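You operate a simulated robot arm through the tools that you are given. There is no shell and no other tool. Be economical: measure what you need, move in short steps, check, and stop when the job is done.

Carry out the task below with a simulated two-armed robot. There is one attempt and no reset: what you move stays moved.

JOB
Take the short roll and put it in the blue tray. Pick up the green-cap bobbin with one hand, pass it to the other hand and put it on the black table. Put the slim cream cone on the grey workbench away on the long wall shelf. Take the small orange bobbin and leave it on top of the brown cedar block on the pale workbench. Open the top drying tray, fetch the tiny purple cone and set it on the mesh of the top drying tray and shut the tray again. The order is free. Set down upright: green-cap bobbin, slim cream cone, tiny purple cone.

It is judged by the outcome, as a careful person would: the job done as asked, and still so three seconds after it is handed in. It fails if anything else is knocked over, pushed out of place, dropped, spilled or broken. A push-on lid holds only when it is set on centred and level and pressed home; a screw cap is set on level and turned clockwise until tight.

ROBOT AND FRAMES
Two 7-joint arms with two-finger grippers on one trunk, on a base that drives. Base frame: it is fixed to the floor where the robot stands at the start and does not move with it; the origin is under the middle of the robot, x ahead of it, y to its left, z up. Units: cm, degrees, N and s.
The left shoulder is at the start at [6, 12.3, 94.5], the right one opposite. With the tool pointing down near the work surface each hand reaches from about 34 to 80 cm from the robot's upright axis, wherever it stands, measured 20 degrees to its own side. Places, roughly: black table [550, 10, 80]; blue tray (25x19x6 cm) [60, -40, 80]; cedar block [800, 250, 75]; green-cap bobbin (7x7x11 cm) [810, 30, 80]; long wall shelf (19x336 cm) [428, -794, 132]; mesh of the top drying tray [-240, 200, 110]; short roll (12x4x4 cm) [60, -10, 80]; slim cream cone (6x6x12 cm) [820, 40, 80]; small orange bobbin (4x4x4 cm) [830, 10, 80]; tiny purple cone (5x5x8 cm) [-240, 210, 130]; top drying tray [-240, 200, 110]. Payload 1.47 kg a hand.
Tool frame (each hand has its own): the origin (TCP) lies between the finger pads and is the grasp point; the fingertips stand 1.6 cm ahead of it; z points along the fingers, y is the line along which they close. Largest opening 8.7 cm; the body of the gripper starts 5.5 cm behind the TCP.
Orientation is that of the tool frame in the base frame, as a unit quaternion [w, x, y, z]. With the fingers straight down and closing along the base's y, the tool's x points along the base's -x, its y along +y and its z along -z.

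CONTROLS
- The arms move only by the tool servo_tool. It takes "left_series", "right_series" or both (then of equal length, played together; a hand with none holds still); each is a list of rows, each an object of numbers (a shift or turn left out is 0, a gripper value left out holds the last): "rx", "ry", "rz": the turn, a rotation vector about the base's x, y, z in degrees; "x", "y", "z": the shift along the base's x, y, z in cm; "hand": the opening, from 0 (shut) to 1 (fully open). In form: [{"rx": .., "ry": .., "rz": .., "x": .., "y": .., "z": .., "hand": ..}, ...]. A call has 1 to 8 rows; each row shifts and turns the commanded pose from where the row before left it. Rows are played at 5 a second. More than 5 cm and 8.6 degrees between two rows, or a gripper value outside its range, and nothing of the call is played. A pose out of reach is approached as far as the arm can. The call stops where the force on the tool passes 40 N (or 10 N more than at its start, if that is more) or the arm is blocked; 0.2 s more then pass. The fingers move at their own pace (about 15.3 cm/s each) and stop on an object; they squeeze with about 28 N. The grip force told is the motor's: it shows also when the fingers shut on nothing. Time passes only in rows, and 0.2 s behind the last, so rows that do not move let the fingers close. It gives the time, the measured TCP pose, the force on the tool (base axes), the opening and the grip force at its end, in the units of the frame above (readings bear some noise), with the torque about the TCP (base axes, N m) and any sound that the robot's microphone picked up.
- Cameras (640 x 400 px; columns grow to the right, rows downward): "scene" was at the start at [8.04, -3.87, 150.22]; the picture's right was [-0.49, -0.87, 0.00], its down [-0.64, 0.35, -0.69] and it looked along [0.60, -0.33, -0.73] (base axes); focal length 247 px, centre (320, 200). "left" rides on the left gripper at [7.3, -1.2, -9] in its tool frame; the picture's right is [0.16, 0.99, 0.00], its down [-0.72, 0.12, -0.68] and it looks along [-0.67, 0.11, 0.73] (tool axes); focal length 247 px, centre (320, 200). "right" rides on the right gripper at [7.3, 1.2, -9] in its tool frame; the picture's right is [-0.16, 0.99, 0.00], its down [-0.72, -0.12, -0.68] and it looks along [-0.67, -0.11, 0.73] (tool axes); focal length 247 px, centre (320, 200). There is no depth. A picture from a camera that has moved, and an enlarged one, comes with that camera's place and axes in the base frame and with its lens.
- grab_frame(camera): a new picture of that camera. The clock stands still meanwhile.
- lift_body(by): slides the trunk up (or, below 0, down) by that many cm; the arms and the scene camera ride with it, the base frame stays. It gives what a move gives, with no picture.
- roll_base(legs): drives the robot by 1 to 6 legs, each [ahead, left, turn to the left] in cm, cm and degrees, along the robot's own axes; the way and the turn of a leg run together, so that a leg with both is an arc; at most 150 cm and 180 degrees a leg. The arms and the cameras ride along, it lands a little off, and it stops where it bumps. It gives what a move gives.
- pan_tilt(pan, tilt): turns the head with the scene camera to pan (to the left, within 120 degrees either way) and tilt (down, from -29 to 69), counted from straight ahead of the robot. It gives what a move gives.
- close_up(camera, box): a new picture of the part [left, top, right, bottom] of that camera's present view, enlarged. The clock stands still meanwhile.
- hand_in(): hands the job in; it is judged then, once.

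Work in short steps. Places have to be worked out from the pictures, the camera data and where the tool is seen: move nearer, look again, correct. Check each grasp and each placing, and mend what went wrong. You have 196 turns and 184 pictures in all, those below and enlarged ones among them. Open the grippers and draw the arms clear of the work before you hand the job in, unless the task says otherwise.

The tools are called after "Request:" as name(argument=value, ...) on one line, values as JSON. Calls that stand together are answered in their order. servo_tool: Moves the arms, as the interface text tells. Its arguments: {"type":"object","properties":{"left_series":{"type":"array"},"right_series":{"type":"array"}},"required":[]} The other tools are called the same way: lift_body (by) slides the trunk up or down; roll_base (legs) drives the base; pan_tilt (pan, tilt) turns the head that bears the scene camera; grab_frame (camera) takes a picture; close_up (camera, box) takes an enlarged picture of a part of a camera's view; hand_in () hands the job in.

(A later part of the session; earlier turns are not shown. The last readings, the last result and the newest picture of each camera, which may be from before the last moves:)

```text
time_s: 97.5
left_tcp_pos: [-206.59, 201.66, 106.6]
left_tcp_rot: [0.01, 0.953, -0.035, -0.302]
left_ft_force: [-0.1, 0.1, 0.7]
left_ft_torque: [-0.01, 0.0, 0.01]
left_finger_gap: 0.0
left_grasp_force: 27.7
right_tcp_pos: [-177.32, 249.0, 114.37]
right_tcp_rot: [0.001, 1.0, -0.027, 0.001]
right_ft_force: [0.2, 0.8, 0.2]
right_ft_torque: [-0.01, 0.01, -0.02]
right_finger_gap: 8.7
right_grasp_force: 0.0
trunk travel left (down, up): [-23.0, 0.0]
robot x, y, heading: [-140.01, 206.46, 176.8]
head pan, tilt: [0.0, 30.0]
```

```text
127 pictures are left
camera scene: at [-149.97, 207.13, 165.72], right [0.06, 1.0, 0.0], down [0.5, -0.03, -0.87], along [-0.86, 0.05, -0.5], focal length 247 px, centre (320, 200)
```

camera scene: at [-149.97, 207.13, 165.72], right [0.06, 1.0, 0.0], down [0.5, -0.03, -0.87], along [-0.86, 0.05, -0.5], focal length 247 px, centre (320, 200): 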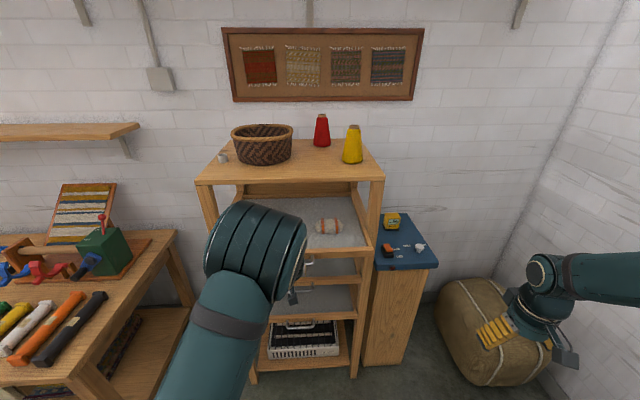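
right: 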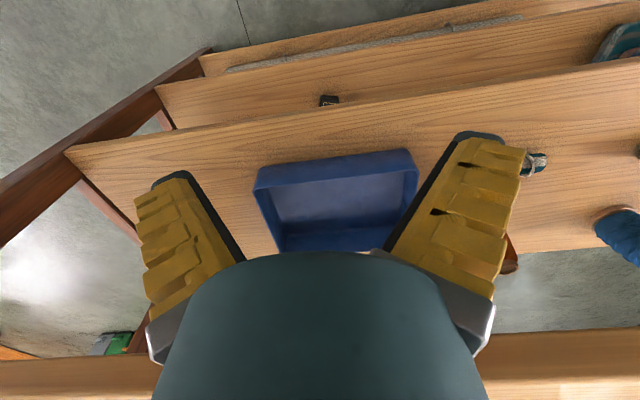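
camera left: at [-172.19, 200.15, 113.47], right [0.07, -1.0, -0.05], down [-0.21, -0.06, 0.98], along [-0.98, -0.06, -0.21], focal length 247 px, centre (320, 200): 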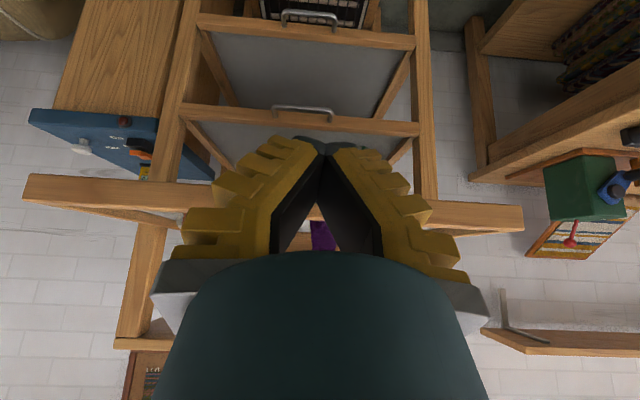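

The tray is going in. Push on until it seats.

Request:
servo_tool(left_series=[{"x": -1.5}, {"x": -1.5}, {"x": -1.5}, {"x": -1.5}, {"x": -1}, {"x": -1}, {"x": -1}])

Request:
grab_frame(camera="scene")

Request:
grab_frame(camera="left")

```text
time_s: 99.1
left_tcp_pos: [-215.75, 201.5, 106.74]
left_tcp_rot: [0.01, 0.953, -0.035, -0.301]
left_ft_force: [0.8, -0.4, -1.5]
left_ft_torque: [0.01, -0.02, 0.03]
left_finger_gap: 0.01
left_grasp_force: 27.9
right_tcp_pos: [-177.39, 248.97, 114.48]
right_tcp_rot: [0.0, 1.0, -0.028, 0.0]
right_ft_force: [0.6, 0.8, 0.3]
right_ft_torque: [0.0, 0.01, 0.0]
right_finger_gap: 8.71
right_grasp_force: 0.1
trunk travel left (down, up): [-23.0, 0.0]
robot x, y, heading: [-140.1, 206.32, 176.5]
head pan, tilt: [0.0, 30.0]
```

```text
126 pictures are left
camera scene: at [-149.96, 207.1, 165.72], right [0.06, 1.0, 0.0], down [0.5, -0.03, -0.87], along [-0.86, 0.05, -0.5], focal length 247 px, centre (320, 200)
```

scene: 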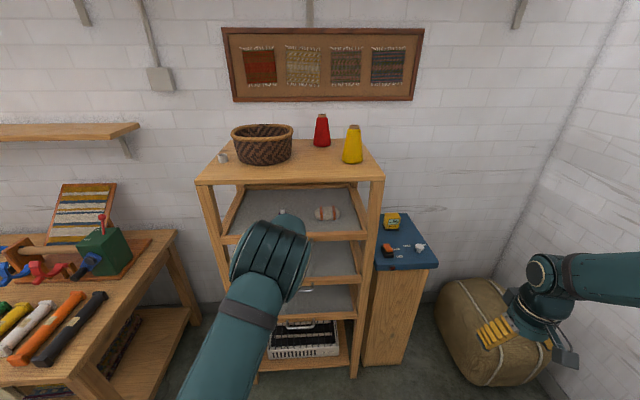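

```text
125 pictures are left
camera left: at [-204.66, 202.17, 109.83], right [0.07, -1.0, -0.05], down [-0.21, -0.06, 0.98], along [-0.98, -0.06, -0.21], focal length 247 px, centre (320, 200)
```

left: 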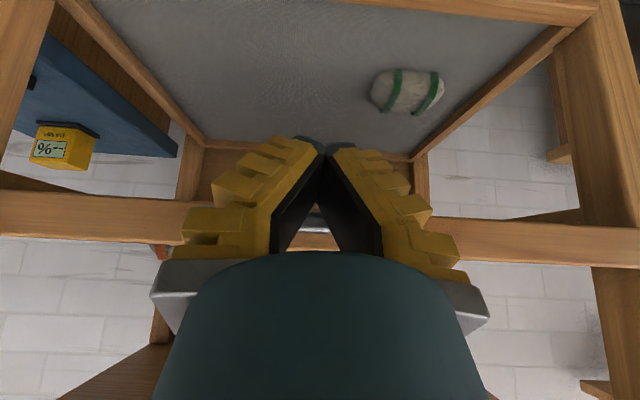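

Nearly flush. A few smaller pushes until I feel the stop.

Request:
servo_tool(left_series=[{"x": -0.8}, {"x": -0.8}, {"x": -0.7}, {"x": -0.7}])

Request:
close_up(camera="scene", box=[190, 160, 400, 320])

```text
time_s: 99.8
left_tcp_pos: [-216.66, 201.59, 106.16]
left_tcp_rot: [0.01, 0.956, -0.035, -0.29]
left_ft_force: [23.8, 0.3, 7.5]
left_ft_torque: [-0.19, 0.51, 0.4]
left_finger_gap: 0.01
left_grasp_force: 27.7
right_tcp_pos: [-177.11, 248.97, 114.46]
right_tcp_rot: [0.0, 1.0, -0.028, -0.001]
right_ft_force: [-1.0, 0.4, -0.3]
right_ft_torque: [-0.01, -0.04, 0.01]
right_finger_gap: 8.67
right_grasp_force: 0.1
trunk travel left (down, up): [-23.0, 0.0]
robot x, y, heading: [-140.13, 206.87, 176.7]
head pan, tilt: [0.0, 30.0]
stopped in row 3 (left hand): the force on the tool passed its limit at 48 N (the readings are from after the stop); the commanded pose is now the measured one
```

```text
2.50 times, centred on (295, 240) of scene
camera zoom: at [-149.81, 207.1, 165.72], right [0.06, 1.0, 0.0], down [0.5, -0.03, -0.87], along [-0.86, 0.05, -0.5], focal length 618 px, centre (382, 100)
```

zoom: 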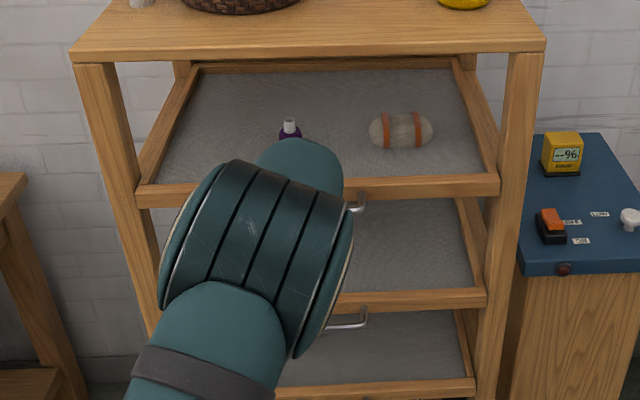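

Stop felt. I withdraw the hand and check that the tray is flush.

Request:
servo_tool(left_series=[{"x": 2}, {"x": 4}, {"x": 4}, {"x": 4, "y": -4}, {"y": -4.5}, {"y": -4.5}, {"y": -4.5}])

Request:
close_up(camera="scene", box=[190, 160, 400, 320])

```text
refused: row 4 steps farther than a row can; nothing moved
```

```text
2.50 times, centred on (295, 240) of scene
camera zoom: at [-149.81, 207.1, 165.72], right [0.06, 1.0, 0.0], down [0.5, -0.03, -0.87], along [-0.86, 0.05, -0.5], focal length 618 px, centre (382, 100)
```

zoom: 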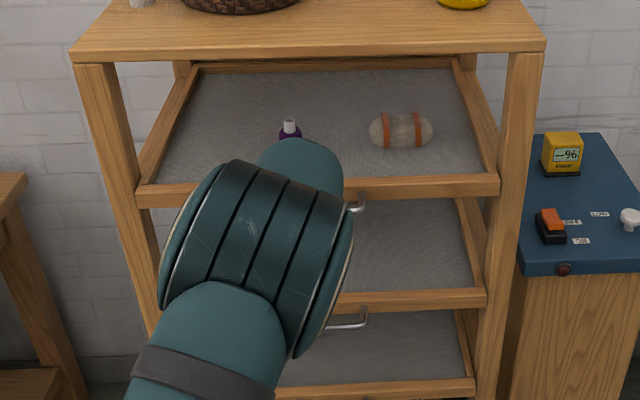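

Request:
servo_tool(left_series=[{"x": 2}, {"x": 4}, {"x": 4}, {"x": 4}, {"y": -4.5}, {"y": -4.5}, {"y": -4.5}, {"y": -4.5}])

Request:
close_up(camera="scene", box=[190, 160, 400, 320])

```text
time_s: 101.6
left_tcp_pos: [-202.81, 183.37, 106.33]
left_tcp_rot: [0.009, 0.955, -0.036, -0.294]
left_ft_force: [0.4, 0.5, -0.5]
left_ft_torque: [0.01, 0.02, -0.02]
left_finger_gap: 0.01
left_grasp_force: 27.7
right_tcp_pos: [-177.24, 248.85, 114.49]
right_tcp_rot: [-0.001, 1.0, -0.028, 0.0]
right_ft_force: [0.6, 0.2, 0.0]
right_ft_torque: [0.04, 0.0, -0.01]
right_finger_gap: 8.72
right_grasp_force: 0.1
trunk travel left (down, up): [-23.0, 0.0]
robot x, y, heading: [-140.19, 206.74, 176.6]
head pan, tilt: [0.0, 30.0]
```

```text
2.50 times, centred on (295, 240) of scene
camera zoom: at [-149.86, 206.91, 165.72], right [0.06, 1.0, 0.0], down [0.5, -0.03, -0.87], along [-0.86, 0.05, -0.5], focal length 618 px, centre (382, 100)
```

zoom: 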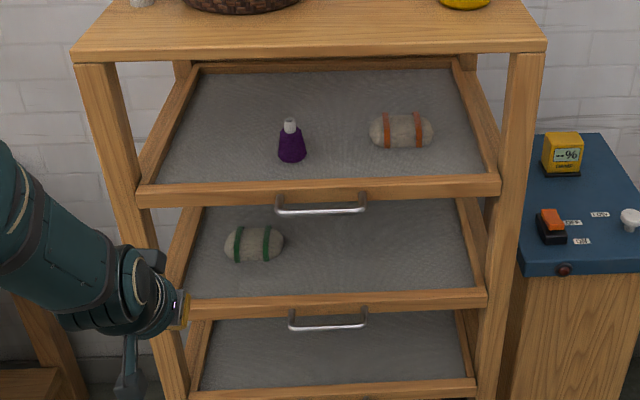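

Request:
close_up(camera="scene", box=[320, 190, 380, 290])

Request:
close_up(camera="scene", box=[210, 190, 270, 290])

```text
4.00 times, centred on (350, 240) of scene
camera zoom: at [-149.86, 206.91, 165.72], right [0.06, 1.0, 0.0], down [0.5, -0.03, -0.87], along [-0.86, 0.05, -0.5], focal length 989 px, centre (200, 40)
```

zoom: 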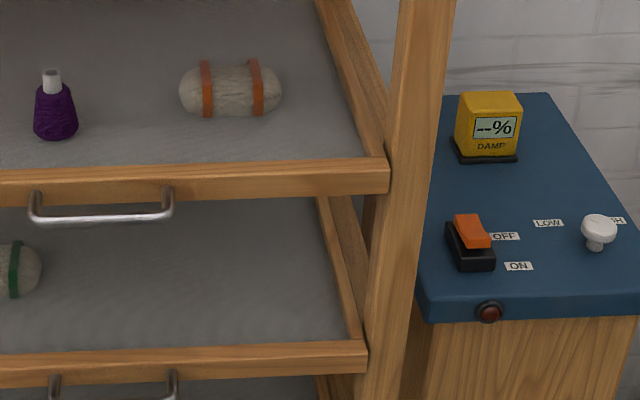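

```text
4.00 times, centred on (240, 240) of scene
camera zoom: at [-149.86, 206.91, 165.72], right [0.06, 1.0, 0.0], down [0.5, -0.03, -0.87], along [-0.86, 0.05, -0.5], focal length 989 px, centre (640, 40)
```

zoom: 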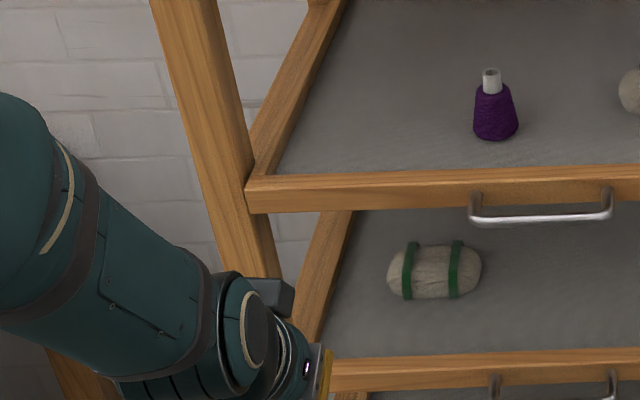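

Tray is flush like the one below, cone upright: done. Now I back off, tuck the left hand, lower the trunk, turn to face +x, and survey the way to the far benches.

Request:
roll_base(legs=[[-35, 0, 0]])

Request:
servo_tool(left_series=[{"ry": -8.5, "x": 4, "z": 1}, {"ry": -8.5, "x": 4, "z": 1}, {"ry": -8.5, "x": 4, "z": 1}, {"ry": -8.5, "x": 4, "z": 1, "hand": 1}])

Request:
lift_body(by=-10)

Request:
roll_base(legs=[[-20, 0, 0], [0, 0, -177]])

Request:
pan_tilt(pan=0, tilt=15)

Request:
grab_frame(camera="scene")

```text
time_s: 103.9
left_tcp_pos: [-168.69, 181.93, 106.41]
left_tcp_rot: [0.009, 0.955, -0.037, -0.293]
left_ft_force: [0.0, -0.5, 0.4]
left_ft_torque: [-0.01, 0.04, 0.02]
left_finger_gap: 0.0
left_grasp_force: 27.9
right_tcp_pos: [-142.74, 247.16, 114.57]
right_tcp_rot: [-0.001, 1.0, -0.03, 0.0]
right_ft_force: [0.7, -0.1, 0.4]
right_ft_torque: [0.0, 0.02, -0.02]
right_finger_gap: 8.68
right_grasp_force: 0.1
trunk travel left (down, up): [-23.0, 0.0]
robot x, y, heading: [-105.57, 204.18, 176.4]
head pan, tilt: [0.0, 30.0]
```

```text
time_s: 104.9
left_tcp_pos: [-152.75, 181.77, 110.21]
left_tcp_rot: [-0.003, 0.999, -0.039, 0.0]
left_ft_force: [0.1, -0.4, 0.7]
left_ft_torque: [0.03, 0.01, -0.01]
left_finger_gap: 8.72
left_grasp_force: 0.1
right_tcp_pos: [-142.71, 247.12, 114.59]
right_tcp_rot: [-0.001, 1.0, -0.031, 0.0]
right_ft_force: [-0.2, -0.3, 0.8]
right_ft_torque: [-0.01, 0.0, 0.0]
right_finger_gap: 8.71
right_grasp_force: 0.1
trunk travel left (down, up): [-23.0, 0.0]
robot x, y, heading: [-105.55, 204.67, 176.5]
head pan, tilt: [0.0, 30.0]
```

```text
time_s: 106.2
left_tcp_pos: [-152.88, 181.88, 100.27]
left_tcp_rot: [-0.003, 0.999, -0.039, -0.001]
left_ft_force: [0.1, -0.6, 0.6]
left_ft_torque: [-0.01, 0.02, 0.01]
left_finger_gap: 8.68
left_grasp_force: 0.2
right_tcp_pos: [-142.9, 247.13, 104.46]
right_tcp_rot: [0.0, 1.0, -0.03, 0.0]
right_ft_force: [0.4, -0.9, 0.0]
right_ft_torque: [-0.01, 0.0, 0.03]
right_finger_gap: 8.74
right_grasp_force: 0.1
trunk travel left (down, up): [-13.0, 10.0]
robot x, y, heading: [-105.9, 204.38, 176.3]
head pan, tilt: [0.0, 30.0]
```

```text
time_s: 115.2
left_tcp_pos: [-38.37, 225.19, 100.19]
left_tcp_rot: [0.001, 0.049, 0.999, -0.003]
left_ft_force: [-0.7, -0.2, -0.8]
left_ft_torque: [-0.02, -0.04, -0.01]
left_finger_gap: 8.68
left_grasp_force: 0.2
right_tcp_pos: [-49.61, 159.99, 104.47]
right_tcp_rot: [0.0, 0.039, 0.999, 0.0]
right_ft_force: [0.8, 0.3, -0.5]
right_ft_torque: [0.01, 0.01, 0.0]
right_finger_gap: 8.71
right_grasp_force: 0.1
trunk travel left (down, up): [-13.0, 10.0]
robot x, y, heading: [-85.87, 203.27, -4.3]
head pan, tilt: [0.0, 30.0]
```

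```text
time_s: 116.0
left_tcp_pos: [-38.57, 225.13, 100.19]
left_tcp_rot: [0.001, 0.048, 0.999, -0.002]
left_ft_force: [0.2, 0.7, -0.1]
left_ft_torque: [-0.04, 0.01, 0.0]
left_finger_gap: 8.72
left_grasp_force: 0.1
right_tcp_pos: [-49.75, 160.07, 104.43]
right_tcp_rot: [0.0, 0.039, 0.999, 0.0]
right_ft_force: [0.7, -0.1, -0.2]
right_ft_torque: [-0.01, -0.01, 0.01]
right_finger_gap: 8.7
right_grasp_force: 0.0
trunk travel left (down, up): [-13.0, 10.0]
robot x, y, heading: [-86.18, 203.51, -4.5]
head pan, tilt: [0.0, 15.0]
```

```text
119 pictures are left
camera scene: at [-75.63, 202.57, 158.13], right [-0.08, -1.0, 0.0], down [-0.26, 0.02, -0.97], along [0.96, -0.08, -0.26], focal length 247 px, centre (320, 200)
```

scene: 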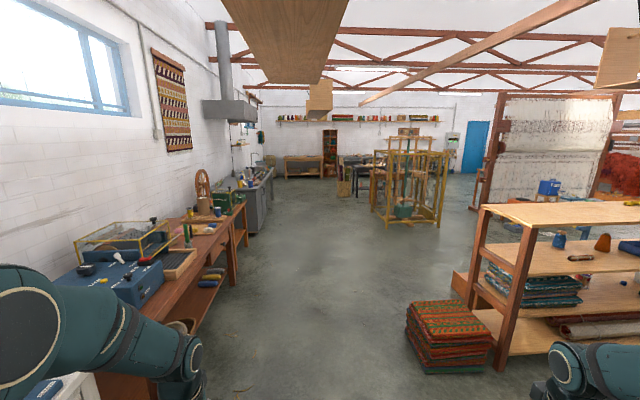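

Aisle is clear around y≈180. I drive along it to about x=360 and look again.

Request:
roll_base(legs=[[0, -22, 4.4], [150, 0, 0], [150, 0, 0], [140, 0, 0]])

Request:
grab_frame(camera="scene")

```text
time_s: 138.9
left_tcp_pos: [393.29, 215.43, 100.3]
left_tcp_rot: [0.001, 0.018, 1.0, -0.002]
left_ft_force: [-0.2, -0.1, 0.2]
left_ft_torque: [0.04, 0.04, 0.02]
left_finger_gap: 8.73
left_grasp_force: 0.1
right_tcp_pos: [385.92, 149.84, 104.43]
right_tcp_rot: [0.0, 0.01, 1.0, 0.0]
right_ft_force: [0.4, -0.3, 0.1]
right_ft_torque: [-0.02, 0.0, 0.03]
right_finger_gap: 8.7
right_grasp_force: 0.0
trunk travel left (down, up): [-13.0, 10.0]
robot x, y, heading: [346.95, 190.85, -1.1]
head pan, tilt: [0.0, 15.0]
```

```text
118 pictures are left
camera scene: at [357.46, 190.68, 158.14], right [-0.02, -1.0, 0.0], down [-0.26, 0.01, -0.97], along [0.97, -0.02, -0.26], focal length 247 px, centre (320, 200)
```

scene: 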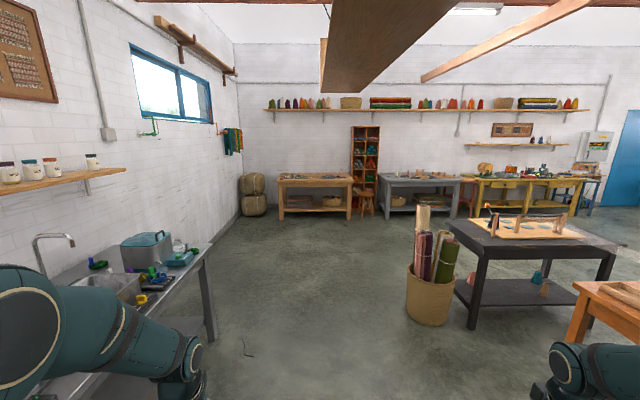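

I see the benches: pale wooden (left), grey (middle), black table on the right. I drive round the bucket toward the grey bench.

Request:
roll_base(legs=[[0, 0, 1], [150, 0, 0], [145, 0, 0], [60, -90, 0]])

Request:
pan_tilt(pan=-20, tilt=25)

Request:
grab_frame(camera="scene")

```text
time_s: 161.1
left_tcp_pos: [731.84, 118.16, 100.24]
left_tcp_rot: [0.001, 0.01, 1.0, -0.002]
left_ft_force: [0.2, 0.2, -0.1]
left_ft_torque: [-0.01, -0.03, -0.03]
left_finger_gap: 8.7
left_grasp_force: 0.2
right_tcp_pos: [725.72, 52.49, 104.48]
right_tcp_rot: [0.0, 0.001, 1.0, 0.0]
right_ft_force: [0.1, -0.1, 0.2]
right_ft_torque: [0.0, 0.0, 0.0]
right_finger_gap: 8.67
right_grasp_force: 0.1
trunk travel left (down, up): [-13.0, 10.0]
robot x, y, heading: [686.04, 92.94, -0.4]
head pan, tilt: [0.0, 15.0]
```

```text
time_s: 161.9
left_tcp_pos: [732.04, 118.3, 100.28]
left_tcp_rot: [0.001, 0.009, 1.0, -0.002]
left_ft_force: [0.4, 0.0, 0.9]
left_ft_torque: [0.0, -0.01, -0.01]
left_finger_gap: 8.7
left_grasp_force: 0.0
right_tcp_pos: [725.82, 52.58, 104.46]
right_tcp_rot: [0.0, 0.0, 1.0, 0.0]
right_ft_force: [-0.4, -0.1, 0.8]
right_ft_torque: [-0.02, 0.0, -0.01]
right_finger_gap: 8.7
right_grasp_force: 0.0
trunk travel left (down, up): [-13.0, 10.0]
robot x, y, heading: [685.86, 92.83, -0.2]
head pan, tilt: [-20.0, 25.0]
```

```text
117 pictures are left
camera scene: at [695.83, 89.73, 156.52], right [-0.34, -0.94, 0.0], down [-0.4, 0.15, -0.91], along [0.85, -0.31, -0.42], focal length 247 px, centre (320, 200)
```

scene: 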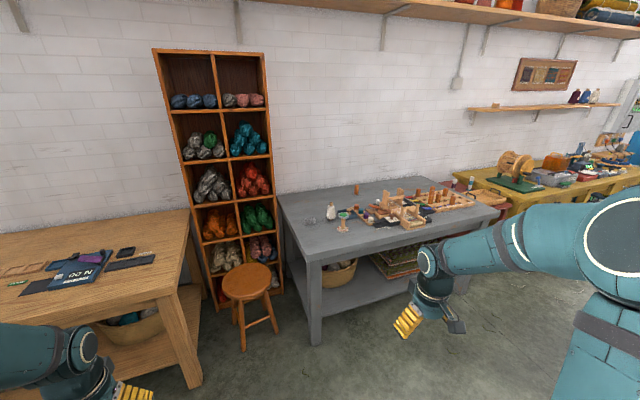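

Request:
close_up(camera="scene", box=[310, 160, 500, 270])

Request:
close_up(camera="scene", box=[0, 220, 200, 330])

```text
3.37 times, centred on (405, 215) of scene
camera zoom: at [695.83, 89.73, 156.52], right [-0.34, -0.94, 0.0], down [-0.4, 0.15, -0.91], along [0.85, -0.31, -0.42], focal length 833 px, centre (34, 150)
```

zoom: 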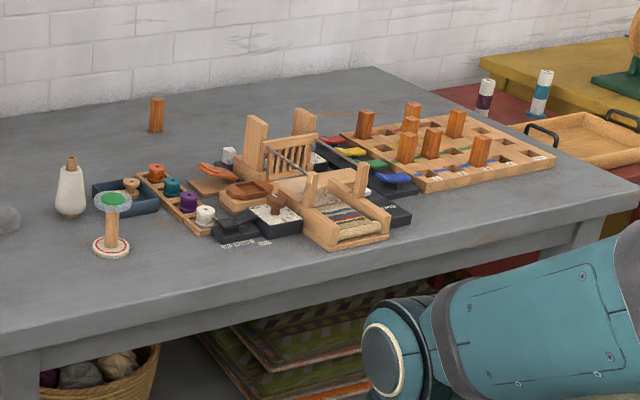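

```text
3.20 times, centred on (100, 275) of scene
camera zoom: at [695.83, 89.73, 156.52], right [-0.34, -0.94, 0.0], down [-0.4, 0.15, -0.91], along [0.85, -0.31, -0.42], focal length 791 px, centre (1024, -40)
```

zoom: 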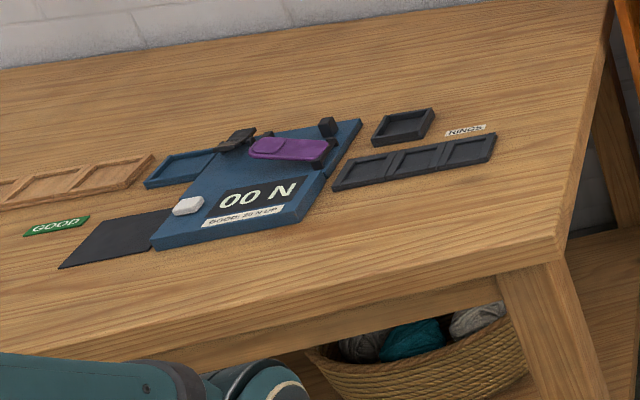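

On the grey bench: green-cap bobbin ≈(807,35), cream cone ≈(822,37), orange bobbin ≈(826,16) in a strip rack. I position the robot in front, with the trunk a bit raised for safety, and look down.

Request:
lift_body(by=6)

Request:
roll_base(legs=[[30, -53, 0.3], [32, 0, 0]])

Request:
pan_tilt(pan=-10, tilt=42)

Request:
grab_frame(camera="scene")

Request:
grab_frame(camera="right")

```text
time_s: 162.9
left_tcp_pos: [732.0, 118.19, 106.14]
left_tcp_rot: [0.001, 0.009, 1.0, -0.003]
left_ft_force: [-1.0, -1.6, 0.9]
left_ft_torque: [0.01, 0.02, 0.03]
left_finger_gap: 8.72
left_grasp_force: 0.1
right_tcp_pos: [725.67, 52.42, 110.39]
right_tcp_rot: [0.0, 0.001, 1.0, 0.0]
right_ft_force: [-0.6, 0.2, -0.1]
right_ft_torque: [0.02, -0.01, 0.01]
right_finger_gap: 8.72
right_grasp_force: 0.0
trunk travel left (down, up): [-19.0, 4.0]
robot x, y, heading: [686.36, 92.78, -0.4]
head pan, tilt: [-20.0, 25.0]
```

```text
time_s: 169.7
left_tcp_pos: [793.01, 66.84, 106.21]
left_tcp_rot: [0.002, 0.003, 1.0, -0.003]
left_ft_force: [0.2, 0.0, -0.2]
left_ft_torque: [0.01, 0.01, -0.01]
left_finger_gap: 8.69
left_grasp_force: 0.1
right_tcp_pos: [787.78, 0.84, 110.53]
right_tcp_rot: [0.0, -0.006, 1.0, 0.001]
right_ft_force: [0.0, -0.2, -1.0]
right_ft_torque: [-0.01, 0.04, 0.02]
right_finger_gap: 8.7
right_grasp_force: 0.1
trunk travel left (down, up): [-19.0, 4.0]
robot x, y, heading: [747.64, 40.73, 0.7]
head pan, tilt: [-20.0, 25.0]
```

```text
time_s: 170.5
left_tcp_pos: [792.89, 66.81, 106.18]
left_tcp_rot: [0.001, 0.003, 1.0, -0.002]
left_ft_force: [-0.3, 0.4, -0.6]
left_ft_torque: [0.02, 0.0, 0.03]
left_finger_gap: 8.71
left_grasp_force: 0.1
right_tcp_pos: [787.58, 0.93, 110.46]
right_tcp_rot: [0.0, -0.007, 1.0, 0.0]
right_ft_force: [0.6, 0.2, 0.4]
right_ft_torque: [0.02, 0.01, -0.03]
right_finger_gap: 8.7
right_grasp_force: 0.0
trunk travel left (down, up): [-19.0, 4.0]
robot x, y, heading: [747.65, 40.81, 0.6]
head pan, tilt: [-10.0, 42.0]
```

```text
114 pictures are left
camera scene: at [756.81, 39.43, 159.9], right [-0.16, -0.99, 0.0], down [-0.66, 0.11, -0.74], along [0.73, -0.12, -0.67], focal length 247 px, centre (320, 200)
```

scene: 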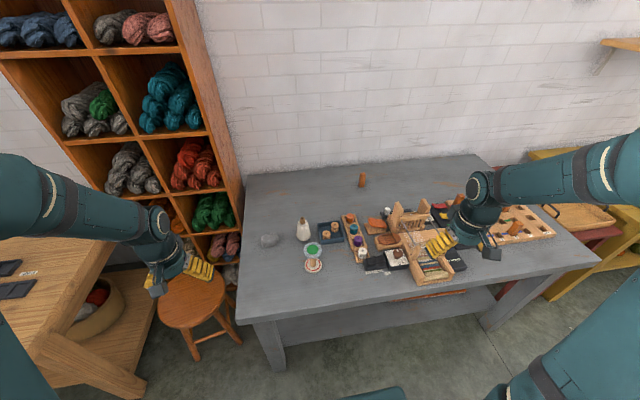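

```text
113 pictures are left
camera right: at [780.45, 2.06, 119.42], right [0.15, 0.99, 0.0], down [0.73, -0.11, 0.68], along [0.67, -0.1, -0.73], focal length 247 px, centre (320, 200)
```

right: 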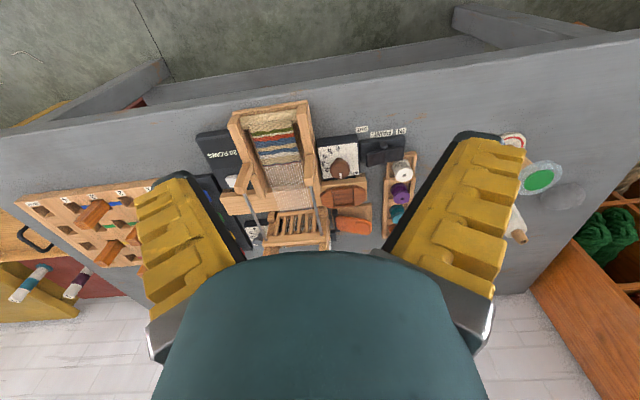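

Request:
close_up(camera="scene", box=[250, 200, 410, 300])

```text
4.00 times, centred on (330, 250) of scene
camera zoom: at [756.81, 39.43, 159.9], right [-0.16, -0.99, 0.0], down [-0.66, 0.11, -0.74], along [0.73, -0.12, -0.67], focal length 989 px, centre (280, 0)
```

zoom: 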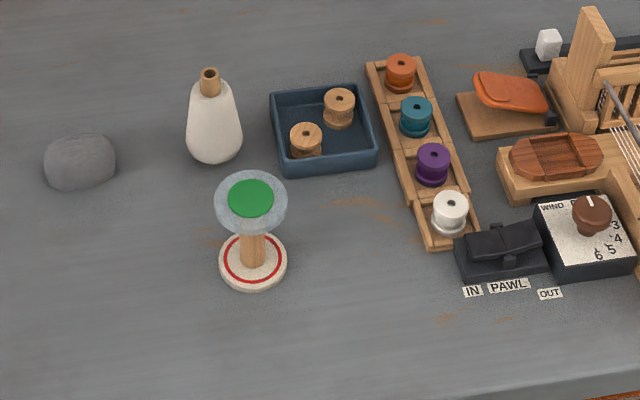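

Orange bobbin at ≈(827.7,14.6), top ~z 84, spaced 6 cm from the teal one. I roll 9 cm closer and bring the right hand over it, pitched 20° forward.

Request:
roll_base(legs=[[9, 0, 0]])

Request:
servo_tool(right_series=[{"y": 4.5}, {"y": 4.5}, {"y": 4.7, "ry": -6}, {"x": 4.5, "ry": -7}, {"x": 4.5, "ry": -7}, {"x": 4.5, "z": -3, "hand": 0.62}])

Request:
grab_frame(camera="right")

```text
time_s: 171.6
left_tcp_pos: [802.17, 66.86, 106.11]
left_tcp_rot: [0.001, 0.004, 1.0, -0.003]
left_ft_force: [0.3, 0.1, 0.5]
left_ft_torque: [0.01, 0.05, 0.04]
left_finger_gap: 8.69
left_grasp_force: 0.0
right_tcp_pos: [796.65, 1.0, 110.4]
right_tcp_rot: [-0.001, -0.005, 1.0, 0.001]
right_ft_force: [-0.3, -0.5, 0.1]
right_ft_torque: [0.0, 0.01, 0.01]
right_finger_gap: 8.72
right_grasp_force: 0.1
trunk travel left (down, up): [-19.0, 4.0]
robot x, y, heading: [756.59, 40.87, 0.7]
head pan, tilt: [-10.0, 42.0]
```

```text
refused: row 6 steps farther than a row can; nothing moved
```

```text
111 pictures are left
camera right: at [789.6, 2.1, 119.4], right [0.15, 0.99, 0.0], down [0.73, -0.11, 0.68], along [0.67, -0.1, -0.73], focal length 247 px, centre (320, 200)
```

right: 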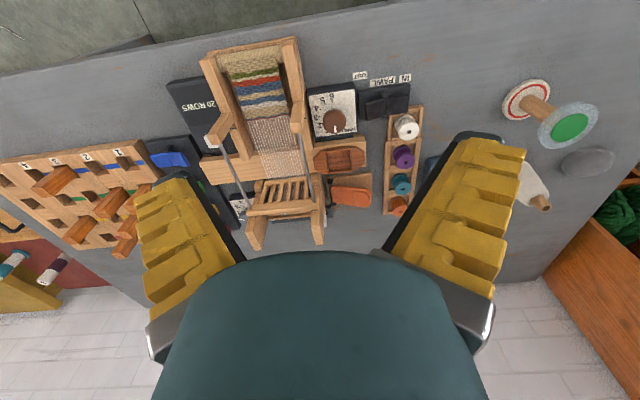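

Request:
servo_tool(right_series=[{"y": 4.5}, {"y": 4.5}, {"y": 4.2, "ry": -6}, {"x": 4.5, "ry": -7}, {"x": 4.5, "ry": -7}, {"x": 4, "z": -3, "hand": 0.62}, {"x": 4, "z": -3}])

Request:
grab_frame(camera="right")

```text
time_s: 173.2
left_tcp_pos: [802.19, 66.83, 106.22]
left_tcp_rot: [0.002, 0.003, 1.0, -0.003]
left_ft_force: [-0.5, -0.1, 0.1]
left_ft_torque: [-0.02, 0.0, 0.0]
left_finger_gap: 8.7
left_grasp_force: 0.2
right_tcp_pos: [813.62, 13.77, 104.09]
right_tcp_rot: [0.174, -0.005, 0.985, -0.001]
right_ft_force: [-0.6, -0.6, 0.6]
right_ft_torque: [0.02, 0.04, 0.01]
right_finger_gap: 5.9
right_grasp_force: 3.3
trunk travel left (down, up): [-19.0, 4.0]
robot x, y, heading: [756.82, 40.96, 0.6]
head pan, tilt: [-10.0, 42.0]
```

```text
110 pictures are left
camera right: at [803.9, 15.05, 110.03], right [0.14, 0.99, 0.05], down [0.45, -0.11, 0.89], along [0.88, -0.1, -0.46], focal length 247 px, centre (320, 200)
```

right: 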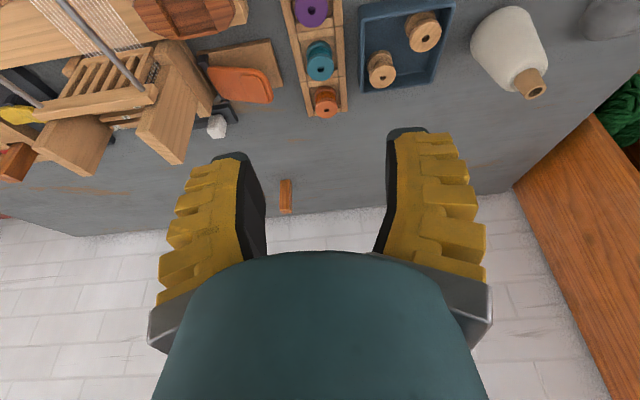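

Bobbin at (828,13.7). I descend above it.

Request:
servo_tool(right_series=[{"x": 3.5, "z": -3.5}, {"x": 3.5, "z": -3.5}, {"x": 3.5, "z": -3.5}, {"x": 3.5, "z": -3.5}, {"z": -2}])

Request:
grab_frame(camera="right")

```text
time_s: 174.4
left_tcp_pos: [801.98, 66.78, 106.19]
left_tcp_rot: [0.001, 0.004, 1.0, -0.003]
left_ft_force: [0.4, 0.2, 0.2]
left_ft_torque: [0.03, 0.01, -0.02]
left_finger_gap: 8.72
left_grasp_force: 0.1
right_tcp_pos: [827.54, 14.24, 88.4]
right_tcp_rot: [0.174, -0.005, 0.985, -0.001]
right_ft_force: [-1.4, -0.7, -0.3]
right_ft_torque: [0.01, 0.02, -0.01]
right_finger_gap: 5.9
right_grasp_force: 3.7
trunk travel left (down, up): [-19.0, 4.0]
robot x, y, heading: [756.23, 41.12, 0.5]
head pan, tilt: [-10.0, 42.0]
```

```text
109 pictures are left
camera right: at [817.72, 15.45, 94.31], right [0.14, 0.99, 0.05], down [0.45, -0.11, 0.89], along [0.88, -0.1, -0.46], focal length 247 px, centre (320, 200)
```

right: 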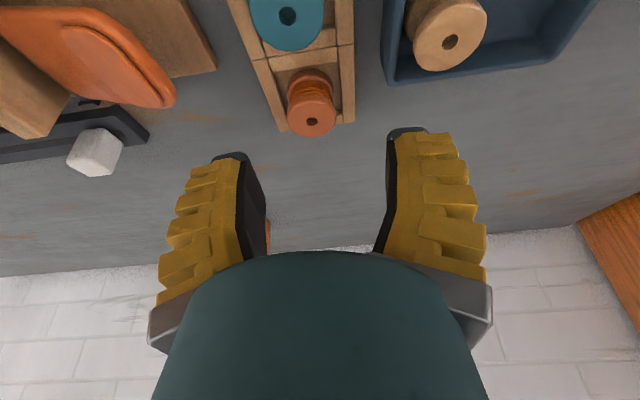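

Request:
servo_tool(right_series=[{"x": 0.4, "z": -1.5, "hand": 0.5}, {"z": -1.3}, {"z": -0.8}, {"z": -0.6}])

Request:
grab_frame(camera="right")

```text
time_s: 175.4
left_tcp_pos: [802.08, 66.81, 106.26]
left_tcp_rot: [0.001, 0.003, 1.0, -0.002]
left_ft_force: [0.1, 0.3, 0.3]
left_ft_torque: [-0.01, -0.03, -0.02]
left_finger_gap: 8.69
left_grasp_force: 0.1
right_tcp_pos: [827.97, 14.11, 84.23]
right_tcp_rot: [0.174, -0.004, 0.985, -0.002]
right_ft_force: [0.2, 1.3, 0.0]
right_ft_torque: [0.02, 0.01, 0.02]
right_finger_gap: 4.89
right_grasp_force: 4.3
trunk travel left (down, up): [-19.0, 4.0]
robot x, y, heading: [756.29, 40.79, 0.6]
head pan, tilt: [-10.0, 42.0]
```

```text
108 pictures are left
camera right: at [818.18, 15.27, 90.12], right [0.14, 0.99, 0.05], down [0.45, -0.11, 0.89], along [0.88, -0.1, -0.46], focal length 247 px, centre (320, 200)
```

right: 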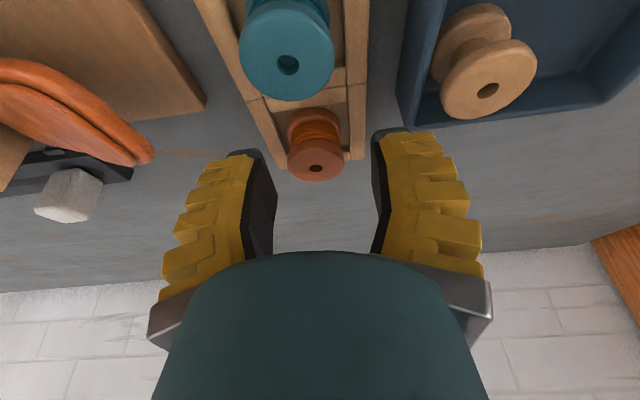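

Parallax shows the bobbin is lower and further: ≈(830.7,13.9), top z≈81 (bench ≈77). I adjust and look again.

Request:
servo_tool(right_series=[{"x": 2.6, "y": -0.2}, {"z": -0.9}, {"z": -0.8}])

Request:
grab_frame(camera="right")

```text
time_s: 176.2
left_tcp_pos: [802.07, 66.72, 106.16]
left_tcp_rot: [0.001, 0.004, 1.0, -0.003]
left_ft_force: [0.8, 0.4, 0.3]
left_ft_torque: [0.0, -0.01, -0.01]
left_finger_gap: 8.69
left_grasp_force: 0.1
right_tcp_pos: [830.59, 13.92, 82.48]
right_tcp_rot: [0.173, -0.005, 0.985, 0.0]
right_ft_force: [0.2, 0.0, -0.4]
right_ft_torque: [-0.03, -0.01, -0.01]
right_finger_gap: 4.93
right_grasp_force: 3.7
trunk travel left (down, up): [-19.0, 4.0]
robot x, y, heading: [756.6, 40.93, 0.7]
head pan, tilt: [-10.0, 42.0]
```

```text
107 pictures are left
camera right: at [820.82, 15.09, 88.42], right [0.14, 0.99, 0.05], down [0.45, -0.11, 0.89], along [0.88, -0.1, -0.46], focal length 247 px, centre (320, 200)
```

right: 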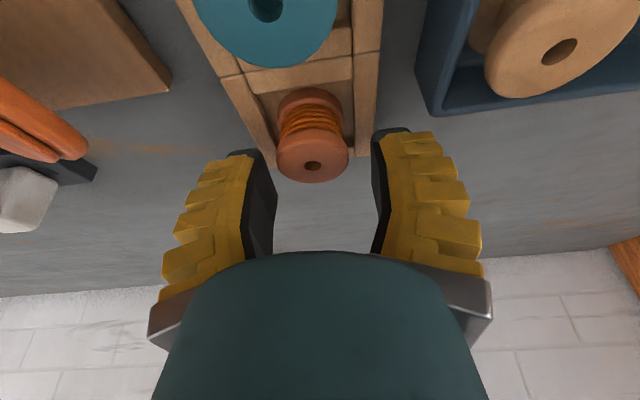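

Request:
servo_tool(right_series=[{"z": -0.8}, {"z": -0.7}])

Request:
grab_frame(camera="right")

```text
time_s: 176.8
left_tcp_pos: [802.11, 66.88, 106.28]
left_tcp_rot: [0.002, 0.003, 1.0, -0.003]
left_ft_force: [0.0, 0.0, -0.4]
left_ft_torque: [0.01, 0.01, 0.0]
left_finger_gap: 8.71
left_grasp_force: 0.1
right_tcp_pos: [830.83, 14.09, 81.06]
right_tcp_rot: [0.175, -0.006, 0.985, -0.002]
right_ft_force: [-0.2, 0.0, 4.5]
right_ft_torque: [-0.15, 0.01, -0.08]
right_finger_gap: 4.98
right_grasp_force: 4.5
trunk travel left (down, up): [-19.0, 4.0]
robot x, y, heading: [756.74, 41.15, 0.5]
head pan, tilt: [-10.0, 42.0]
```

```text
106 pictures are left
camera right: at [820.9, 15.13, 86.97], right [0.14, 0.99, 0.05], down [0.45, -0.11, 0.89], along [0.88, -0.1, -0.46], focal length 247 px, centre (320, 200)
```

right: 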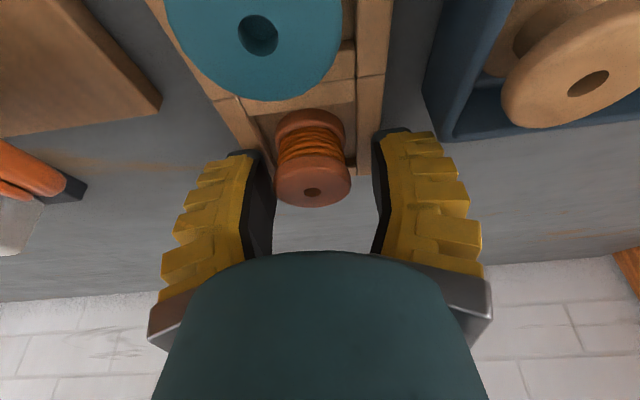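

Fingertips just touch the rails (4.5 N) and straddle the bobbin. Close.

Request:
servo_tool(right_series=[{"z": 0.2}, {"hand": 0}, {}, {}])

Request:
grab_frame(camera="right")

```text
time_s: 177.8
left_tcp_pos: [802.09, 66.9, 106.34]
left_tcp_rot: [0.0, 0.003, 1.0, -0.002]
left_ft_force: [-0.7, 0.3, 0.4]
left_ft_torque: [0.0, -0.02, -0.01]
left_finger_gap: 8.7
left_grasp_force: 0.1
right_tcp_pos: [830.82, 14.13, 81.18]
right_tcp_rot: [0.174, -0.005, 0.985, -0.002]
right_ft_force: [0.6, 0.2, 0.8]
right_ft_torque: [-0.01, 0.0, -0.03]
right_finger_gap: 2.85
right_grasp_force: 28.3
trunk travel left (down, up): [-19.0, 4.0]
robot x, y, heading: [756.72, 40.91, 0.5]
head pan, tilt: [-10.0, 42.0]
```

```text
105 pictures are left
camera right: at [820.91, 15.11, 87.17], right [0.14, 0.99, 0.05], down [0.45, -0.11, 0.89], along [0.88, -0.1, -0.46], focal length 247 px, centre (320, 200)
```

right: 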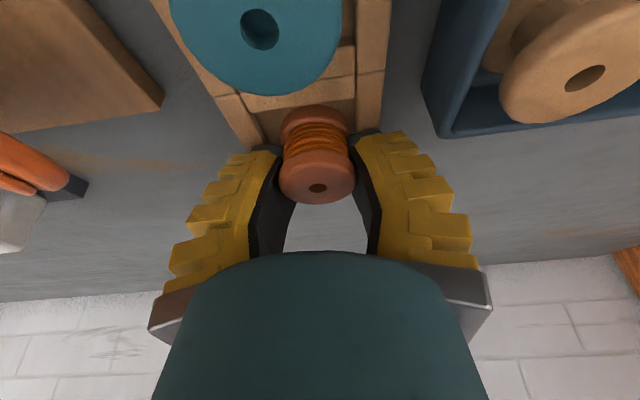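

Gripped. Lift straight up, draw back, then back the base off and look at the pale bench for the cedar block.

Request:
servo_tool(right_series=[{"z": 2}, {"z": 4.5}, {"z": 4.5}, {"z": 4.5}, {"z": 4.5}, {"z": 4, "x": -3}, {"x": -5}, {"x": -5}])

Request:
roll_base(legs=[[-70, 0, 0], [0, 130, 0], [0, 60, 0]])

Request:
pan_tilt(pan=0, tilt=28)

Request:
grab_frame(camera="scene")

Request:
grab_frame(camera="right")

```text
time_s: 179.6
left_tcp_pos: [802.02, 66.8, 106.31]
left_tcp_rot: [0.001, 0.004, 1.0, -0.005]
left_ft_force: [-0.4, -0.8, -0.3]
left_ft_torque: [0.0, -0.03, -0.02]
left_finger_gap: 8.7
left_grasp_force: 0.1
right_tcp_pos: [817.66, 13.69, 105.44]
right_tcp_rot: [0.175, -0.005, 0.985, -0.001]
right_ft_force: [-0.6, 0.8, -0.1]
right_ft_torque: [0.01, 0.0, -0.02]
right_finger_gap: 2.85
right_grasp_force: 27.8
trunk travel left (down, up): [-19.0, 4.0]
robot x, y, heading: [756.63, 41.11, 0.5]
head pan, tilt: [-10.0, 42.0]
```

```text
time_s: 200.0
left_tcp_pos: [731.0, 256.2, 106.22]
left_tcp_rot: [0.0, 0.006, 1.0, -0.004]
left_ft_force: [1.0, 0.3, 0.0]
left_ft_torque: [-0.01, 0.01, 0.0]
left_finger_gap: 8.68
left_grasp_force: 0.1
right_tcp_pos: [746.54, 203.06, 105.3]
right_tcp_rot: [0.173, -0.002, 0.985, -0.001]
right_ft_force: [-0.2, 0.6, -0.4]
right_ft_torque: [0.03, 0.0, 0.02]
right_finger_gap: 2.79
right_grasp_force: 28.2
trunk travel left (down, up): [-19.0, 4.0]
robot x, y, heading: [685.66, 230.69, -0.1]
head pan, tilt: [-10.0, 42.0]
```

```text
time_s: 200.7
left_tcp_pos: [731.23, 256.19, 106.2]
left_tcp_rot: [0.0, 0.006, 1.0, -0.003]
left_ft_force: [0.3, -0.2, -0.6]
left_ft_torque: [0.03, -0.01, -0.02]
left_finger_gap: 8.71
left_grasp_force: 0.1
right_tcp_pos: [746.62, 202.9, 105.24]
right_tcp_rot: [0.173, -0.002, 0.985, -0.001]
right_ft_force: [-0.4, 0.1, 0.3]
right_ft_torque: [-0.03, 0.06, -0.03]
right_finger_gap: 2.79
right_grasp_force: 27.9
trunk travel left (down, up): [-19.0, 4.0]
robot x, y, heading: [685.35, 230.34, 0.2]
head pan, tilt: [0.0, 28.0]
```

```text
104 pictures are left
camera scene: at [695.71, 230.51, 162.03], right [0.0, -1.0, 0.0], down [-0.47, 0.0, -0.88], along [0.88, 0.0, -0.47], focal length 247 px, centre (320, 200)
```

scene: 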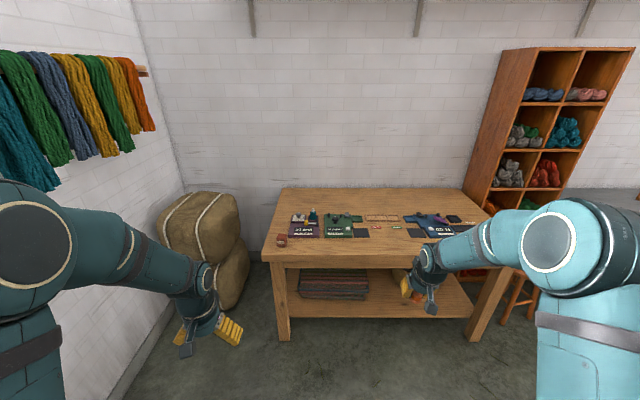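

```text
103 pictures are left
camera right: at [736.75, 204.18, 111.19], right [0.15, 0.99, 0.05], down [0.45, -0.11, 0.89], along [0.88, -0.11, -0.46], focal length 247 px, centre (320, 200)
```

right: 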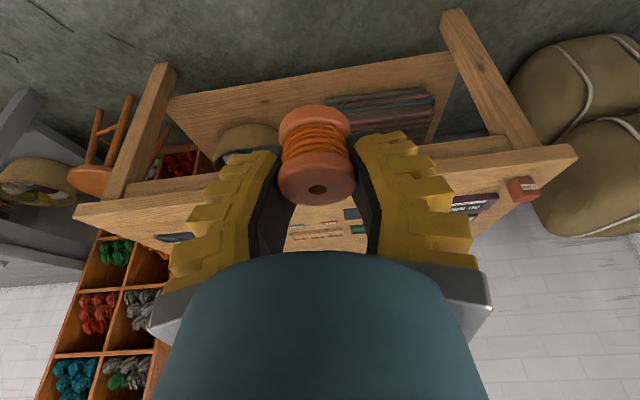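

The pale bench is ahead with two little kits; a reddish block near its left front corner may be the cedar block. Zoom in.

Request:
close_up(camera="scene", box=[260, 180, 420, 280])

```text
4.00 times, centred on (340, 230) of scene
camera zoom: at [695.71, 230.51, 162.03], right [0.0, -1.0, 0.0], down [-0.47, 0.0, -0.88], along [0.88, 0.0, -0.47], focal length 989 px, centre (240, 80)
```

zoom: 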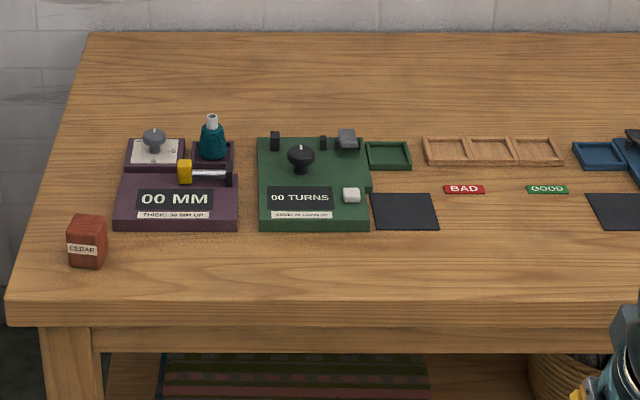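

Cedar block ≈(804,251.7), top maybe z≈80. I drive so the right hand comes over it.

Request:
roll_base(legs=[[52, 32, 0]])

Request:
pan_tilt(pan=-5, tilt=45)

Request:
grab_frame(camera="scene")

Request:
grab_frame(camera="right")

```text
time_s: 204.2
left_tcp_pos: [783.57, 288.78, 106.26]
left_tcp_rot: [0.0, 0.002, 1.0, -0.004]
left_ft_force: [-0.4, -0.2, -1.0]
left_ft_torque: [0.02, 0.01, 0.0]
left_finger_gap: 8.69
left_grasp_force: 0.0
right_tcp_pos: [799.42, 235.84, 105.19]
right_tcp_rot: [0.174, -0.006, 0.985, 0.0]
right_ft_force: [0.8, 0.3, -0.4]
right_ft_torque: [0.0, 0.0, 0.0]
right_finger_gap: 2.79
right_grasp_force: 27.4
trunk travel left (down, up): [-19.0, 4.0]
robot x, y, heading: [738.24, 262.55, 0.7]
head pan, tilt: [0.0, 28.0]
```

```text
time_s: 205.0
left_tcp_pos: [783.43, 288.83, 106.28]
left_tcp_rot: [0.0, 0.002, 1.0, -0.003]
left_ft_force: [-0.6, -0.8, -0.2]
left_ft_torque: [0.0, 0.04, -0.01]
left_finger_gap: 8.7
left_grasp_force: 0.1
right_tcp_pos: [799.41, 235.79, 105.35]
right_tcp_rot: [0.173, -0.005, 0.985, -0.001]
right_ft_force: [0.5, -0.4, -0.6]
right_ft_torque: [-0.03, 0.02, -0.01]
right_finger_gap: 2.77
right_grasp_force: 28.1
trunk travel left (down, up): [-19.0, 4.0]
robot x, y, heading: [737.84, 262.84, 0.6]
head pan, tilt: [-5.0, 45.0]
```

```text
101 pictures are left
camera scene: at [747.25, 262.15, 159.46], right [-0.08, -1.0, 0.0], down [-0.7, 0.05, -0.71], along [0.71, -0.05, -0.71], focal length 247 px, centre (320, 200)
```

scene: 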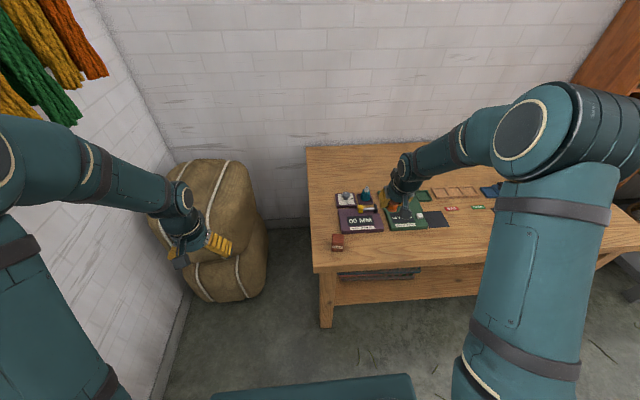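

```text
100 pictures are left
camera right: at [789.51, 236.86, 111.2], right [0.14, 0.99, 0.05], down [0.45, -0.11, 0.89], along [0.88, -0.1, -0.46], focal length 247 px, centre (320, 200)
```

right: 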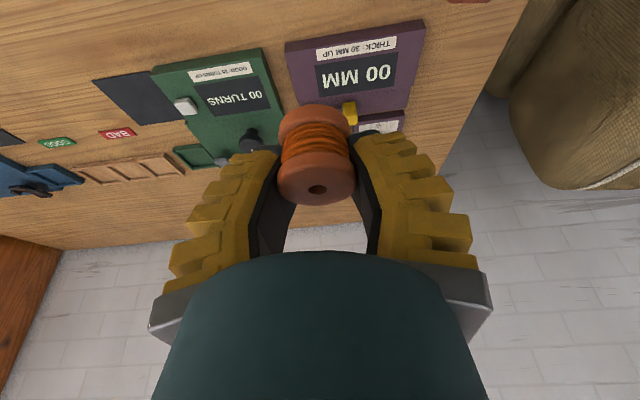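

Request:
close_up(camera="scene", box=[300, 200, 380, 270])

```text
5.71 times, centred on (340, 235) of scene
camera zoom: at [747.25, 262.15, 159.46], right [-0.08, -1.0, 0.0], down [-0.7, 0.05, -0.71], along [0.71, -0.05, -0.71], focal length 1413 px, centre (206, 0)
```

zoom: 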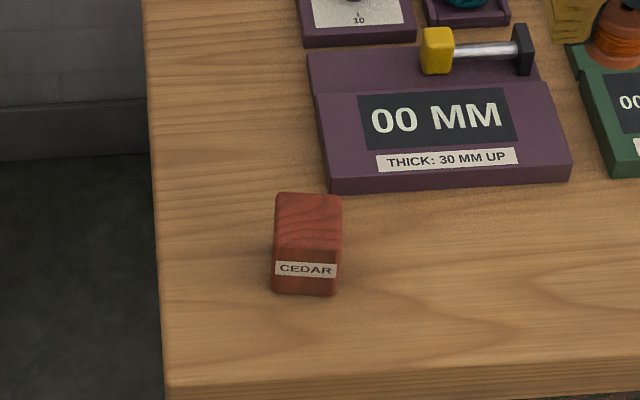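

Cedar block top centre ≈(802.8,251.5,83), about 4.5 cm square. I move the bobbin above it and lower to z≈90 for a check.

Request:
servo_tool(right_series=[{"y": 4.5, "x": 1}, {"y": 4.5, "x": 1}, {"y": 4, "x": 1.6}, {"y": 2.7, "z": -3}, {"z": -4}, {"z": -4}, {"z": -3}])

Request:
grab_frame(camera="right")

Request:
close_up(camera="scene", box=[290, 180, 390, 270])

```text
time_s: 206.6
left_tcp_pos: [783.42, 288.78, 106.12]
left_tcp_rot: [0.001, 0.002, 1.0, -0.002]
left_ft_force: [-0.5, 0.4, 0.0]
left_ft_torque: [-0.02, 0.0, -0.01]
left_finger_gap: 8.7
left_grasp_force: 0.1
right_tcp_pos: [803.09, 251.64, 91.32]
right_tcp_rot: [0.174, -0.006, 0.985, -0.001]
right_ft_force: [-0.6, 0.1, 0.3]
right_ft_torque: [-0.02, 0.0, 0.0]
right_finger_gap: 2.79
right_grasp_force: 28.6
trunk travel left (down, up): [-19.0, 4.0]
robot x, y, heading: [737.97, 262.62, 0.7]
head pan, tilt: [-5.0, 45.0]
```

```text
98 pictures are left
camera right: at [793.27, 252.82, 97.18], right [0.14, 0.99, 0.05], down [0.45, -0.11, 0.89], along [0.88, -0.1, -0.46], focal length 247 px, centre (320, 200)
```

right: 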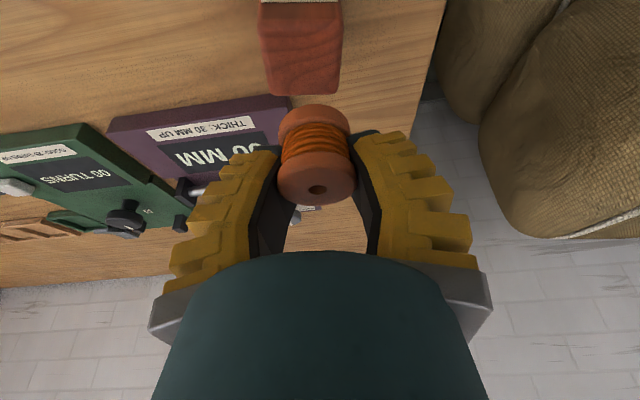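

```text
4.44 times, centred on (340, 225) of scene
camera zoom: at [747.31, 262.15, 159.45], right [-0.08, -1.0, 0.0], down [-0.71, 0.05, -0.71], along [0.7, -0.05, -0.71], focal length 1099 px, centre (231, 89)
```

zoom: 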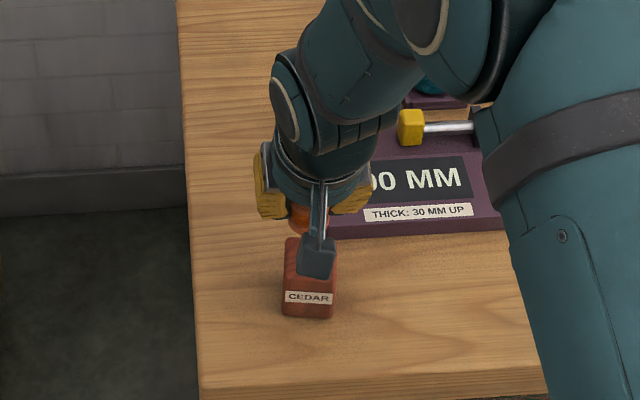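

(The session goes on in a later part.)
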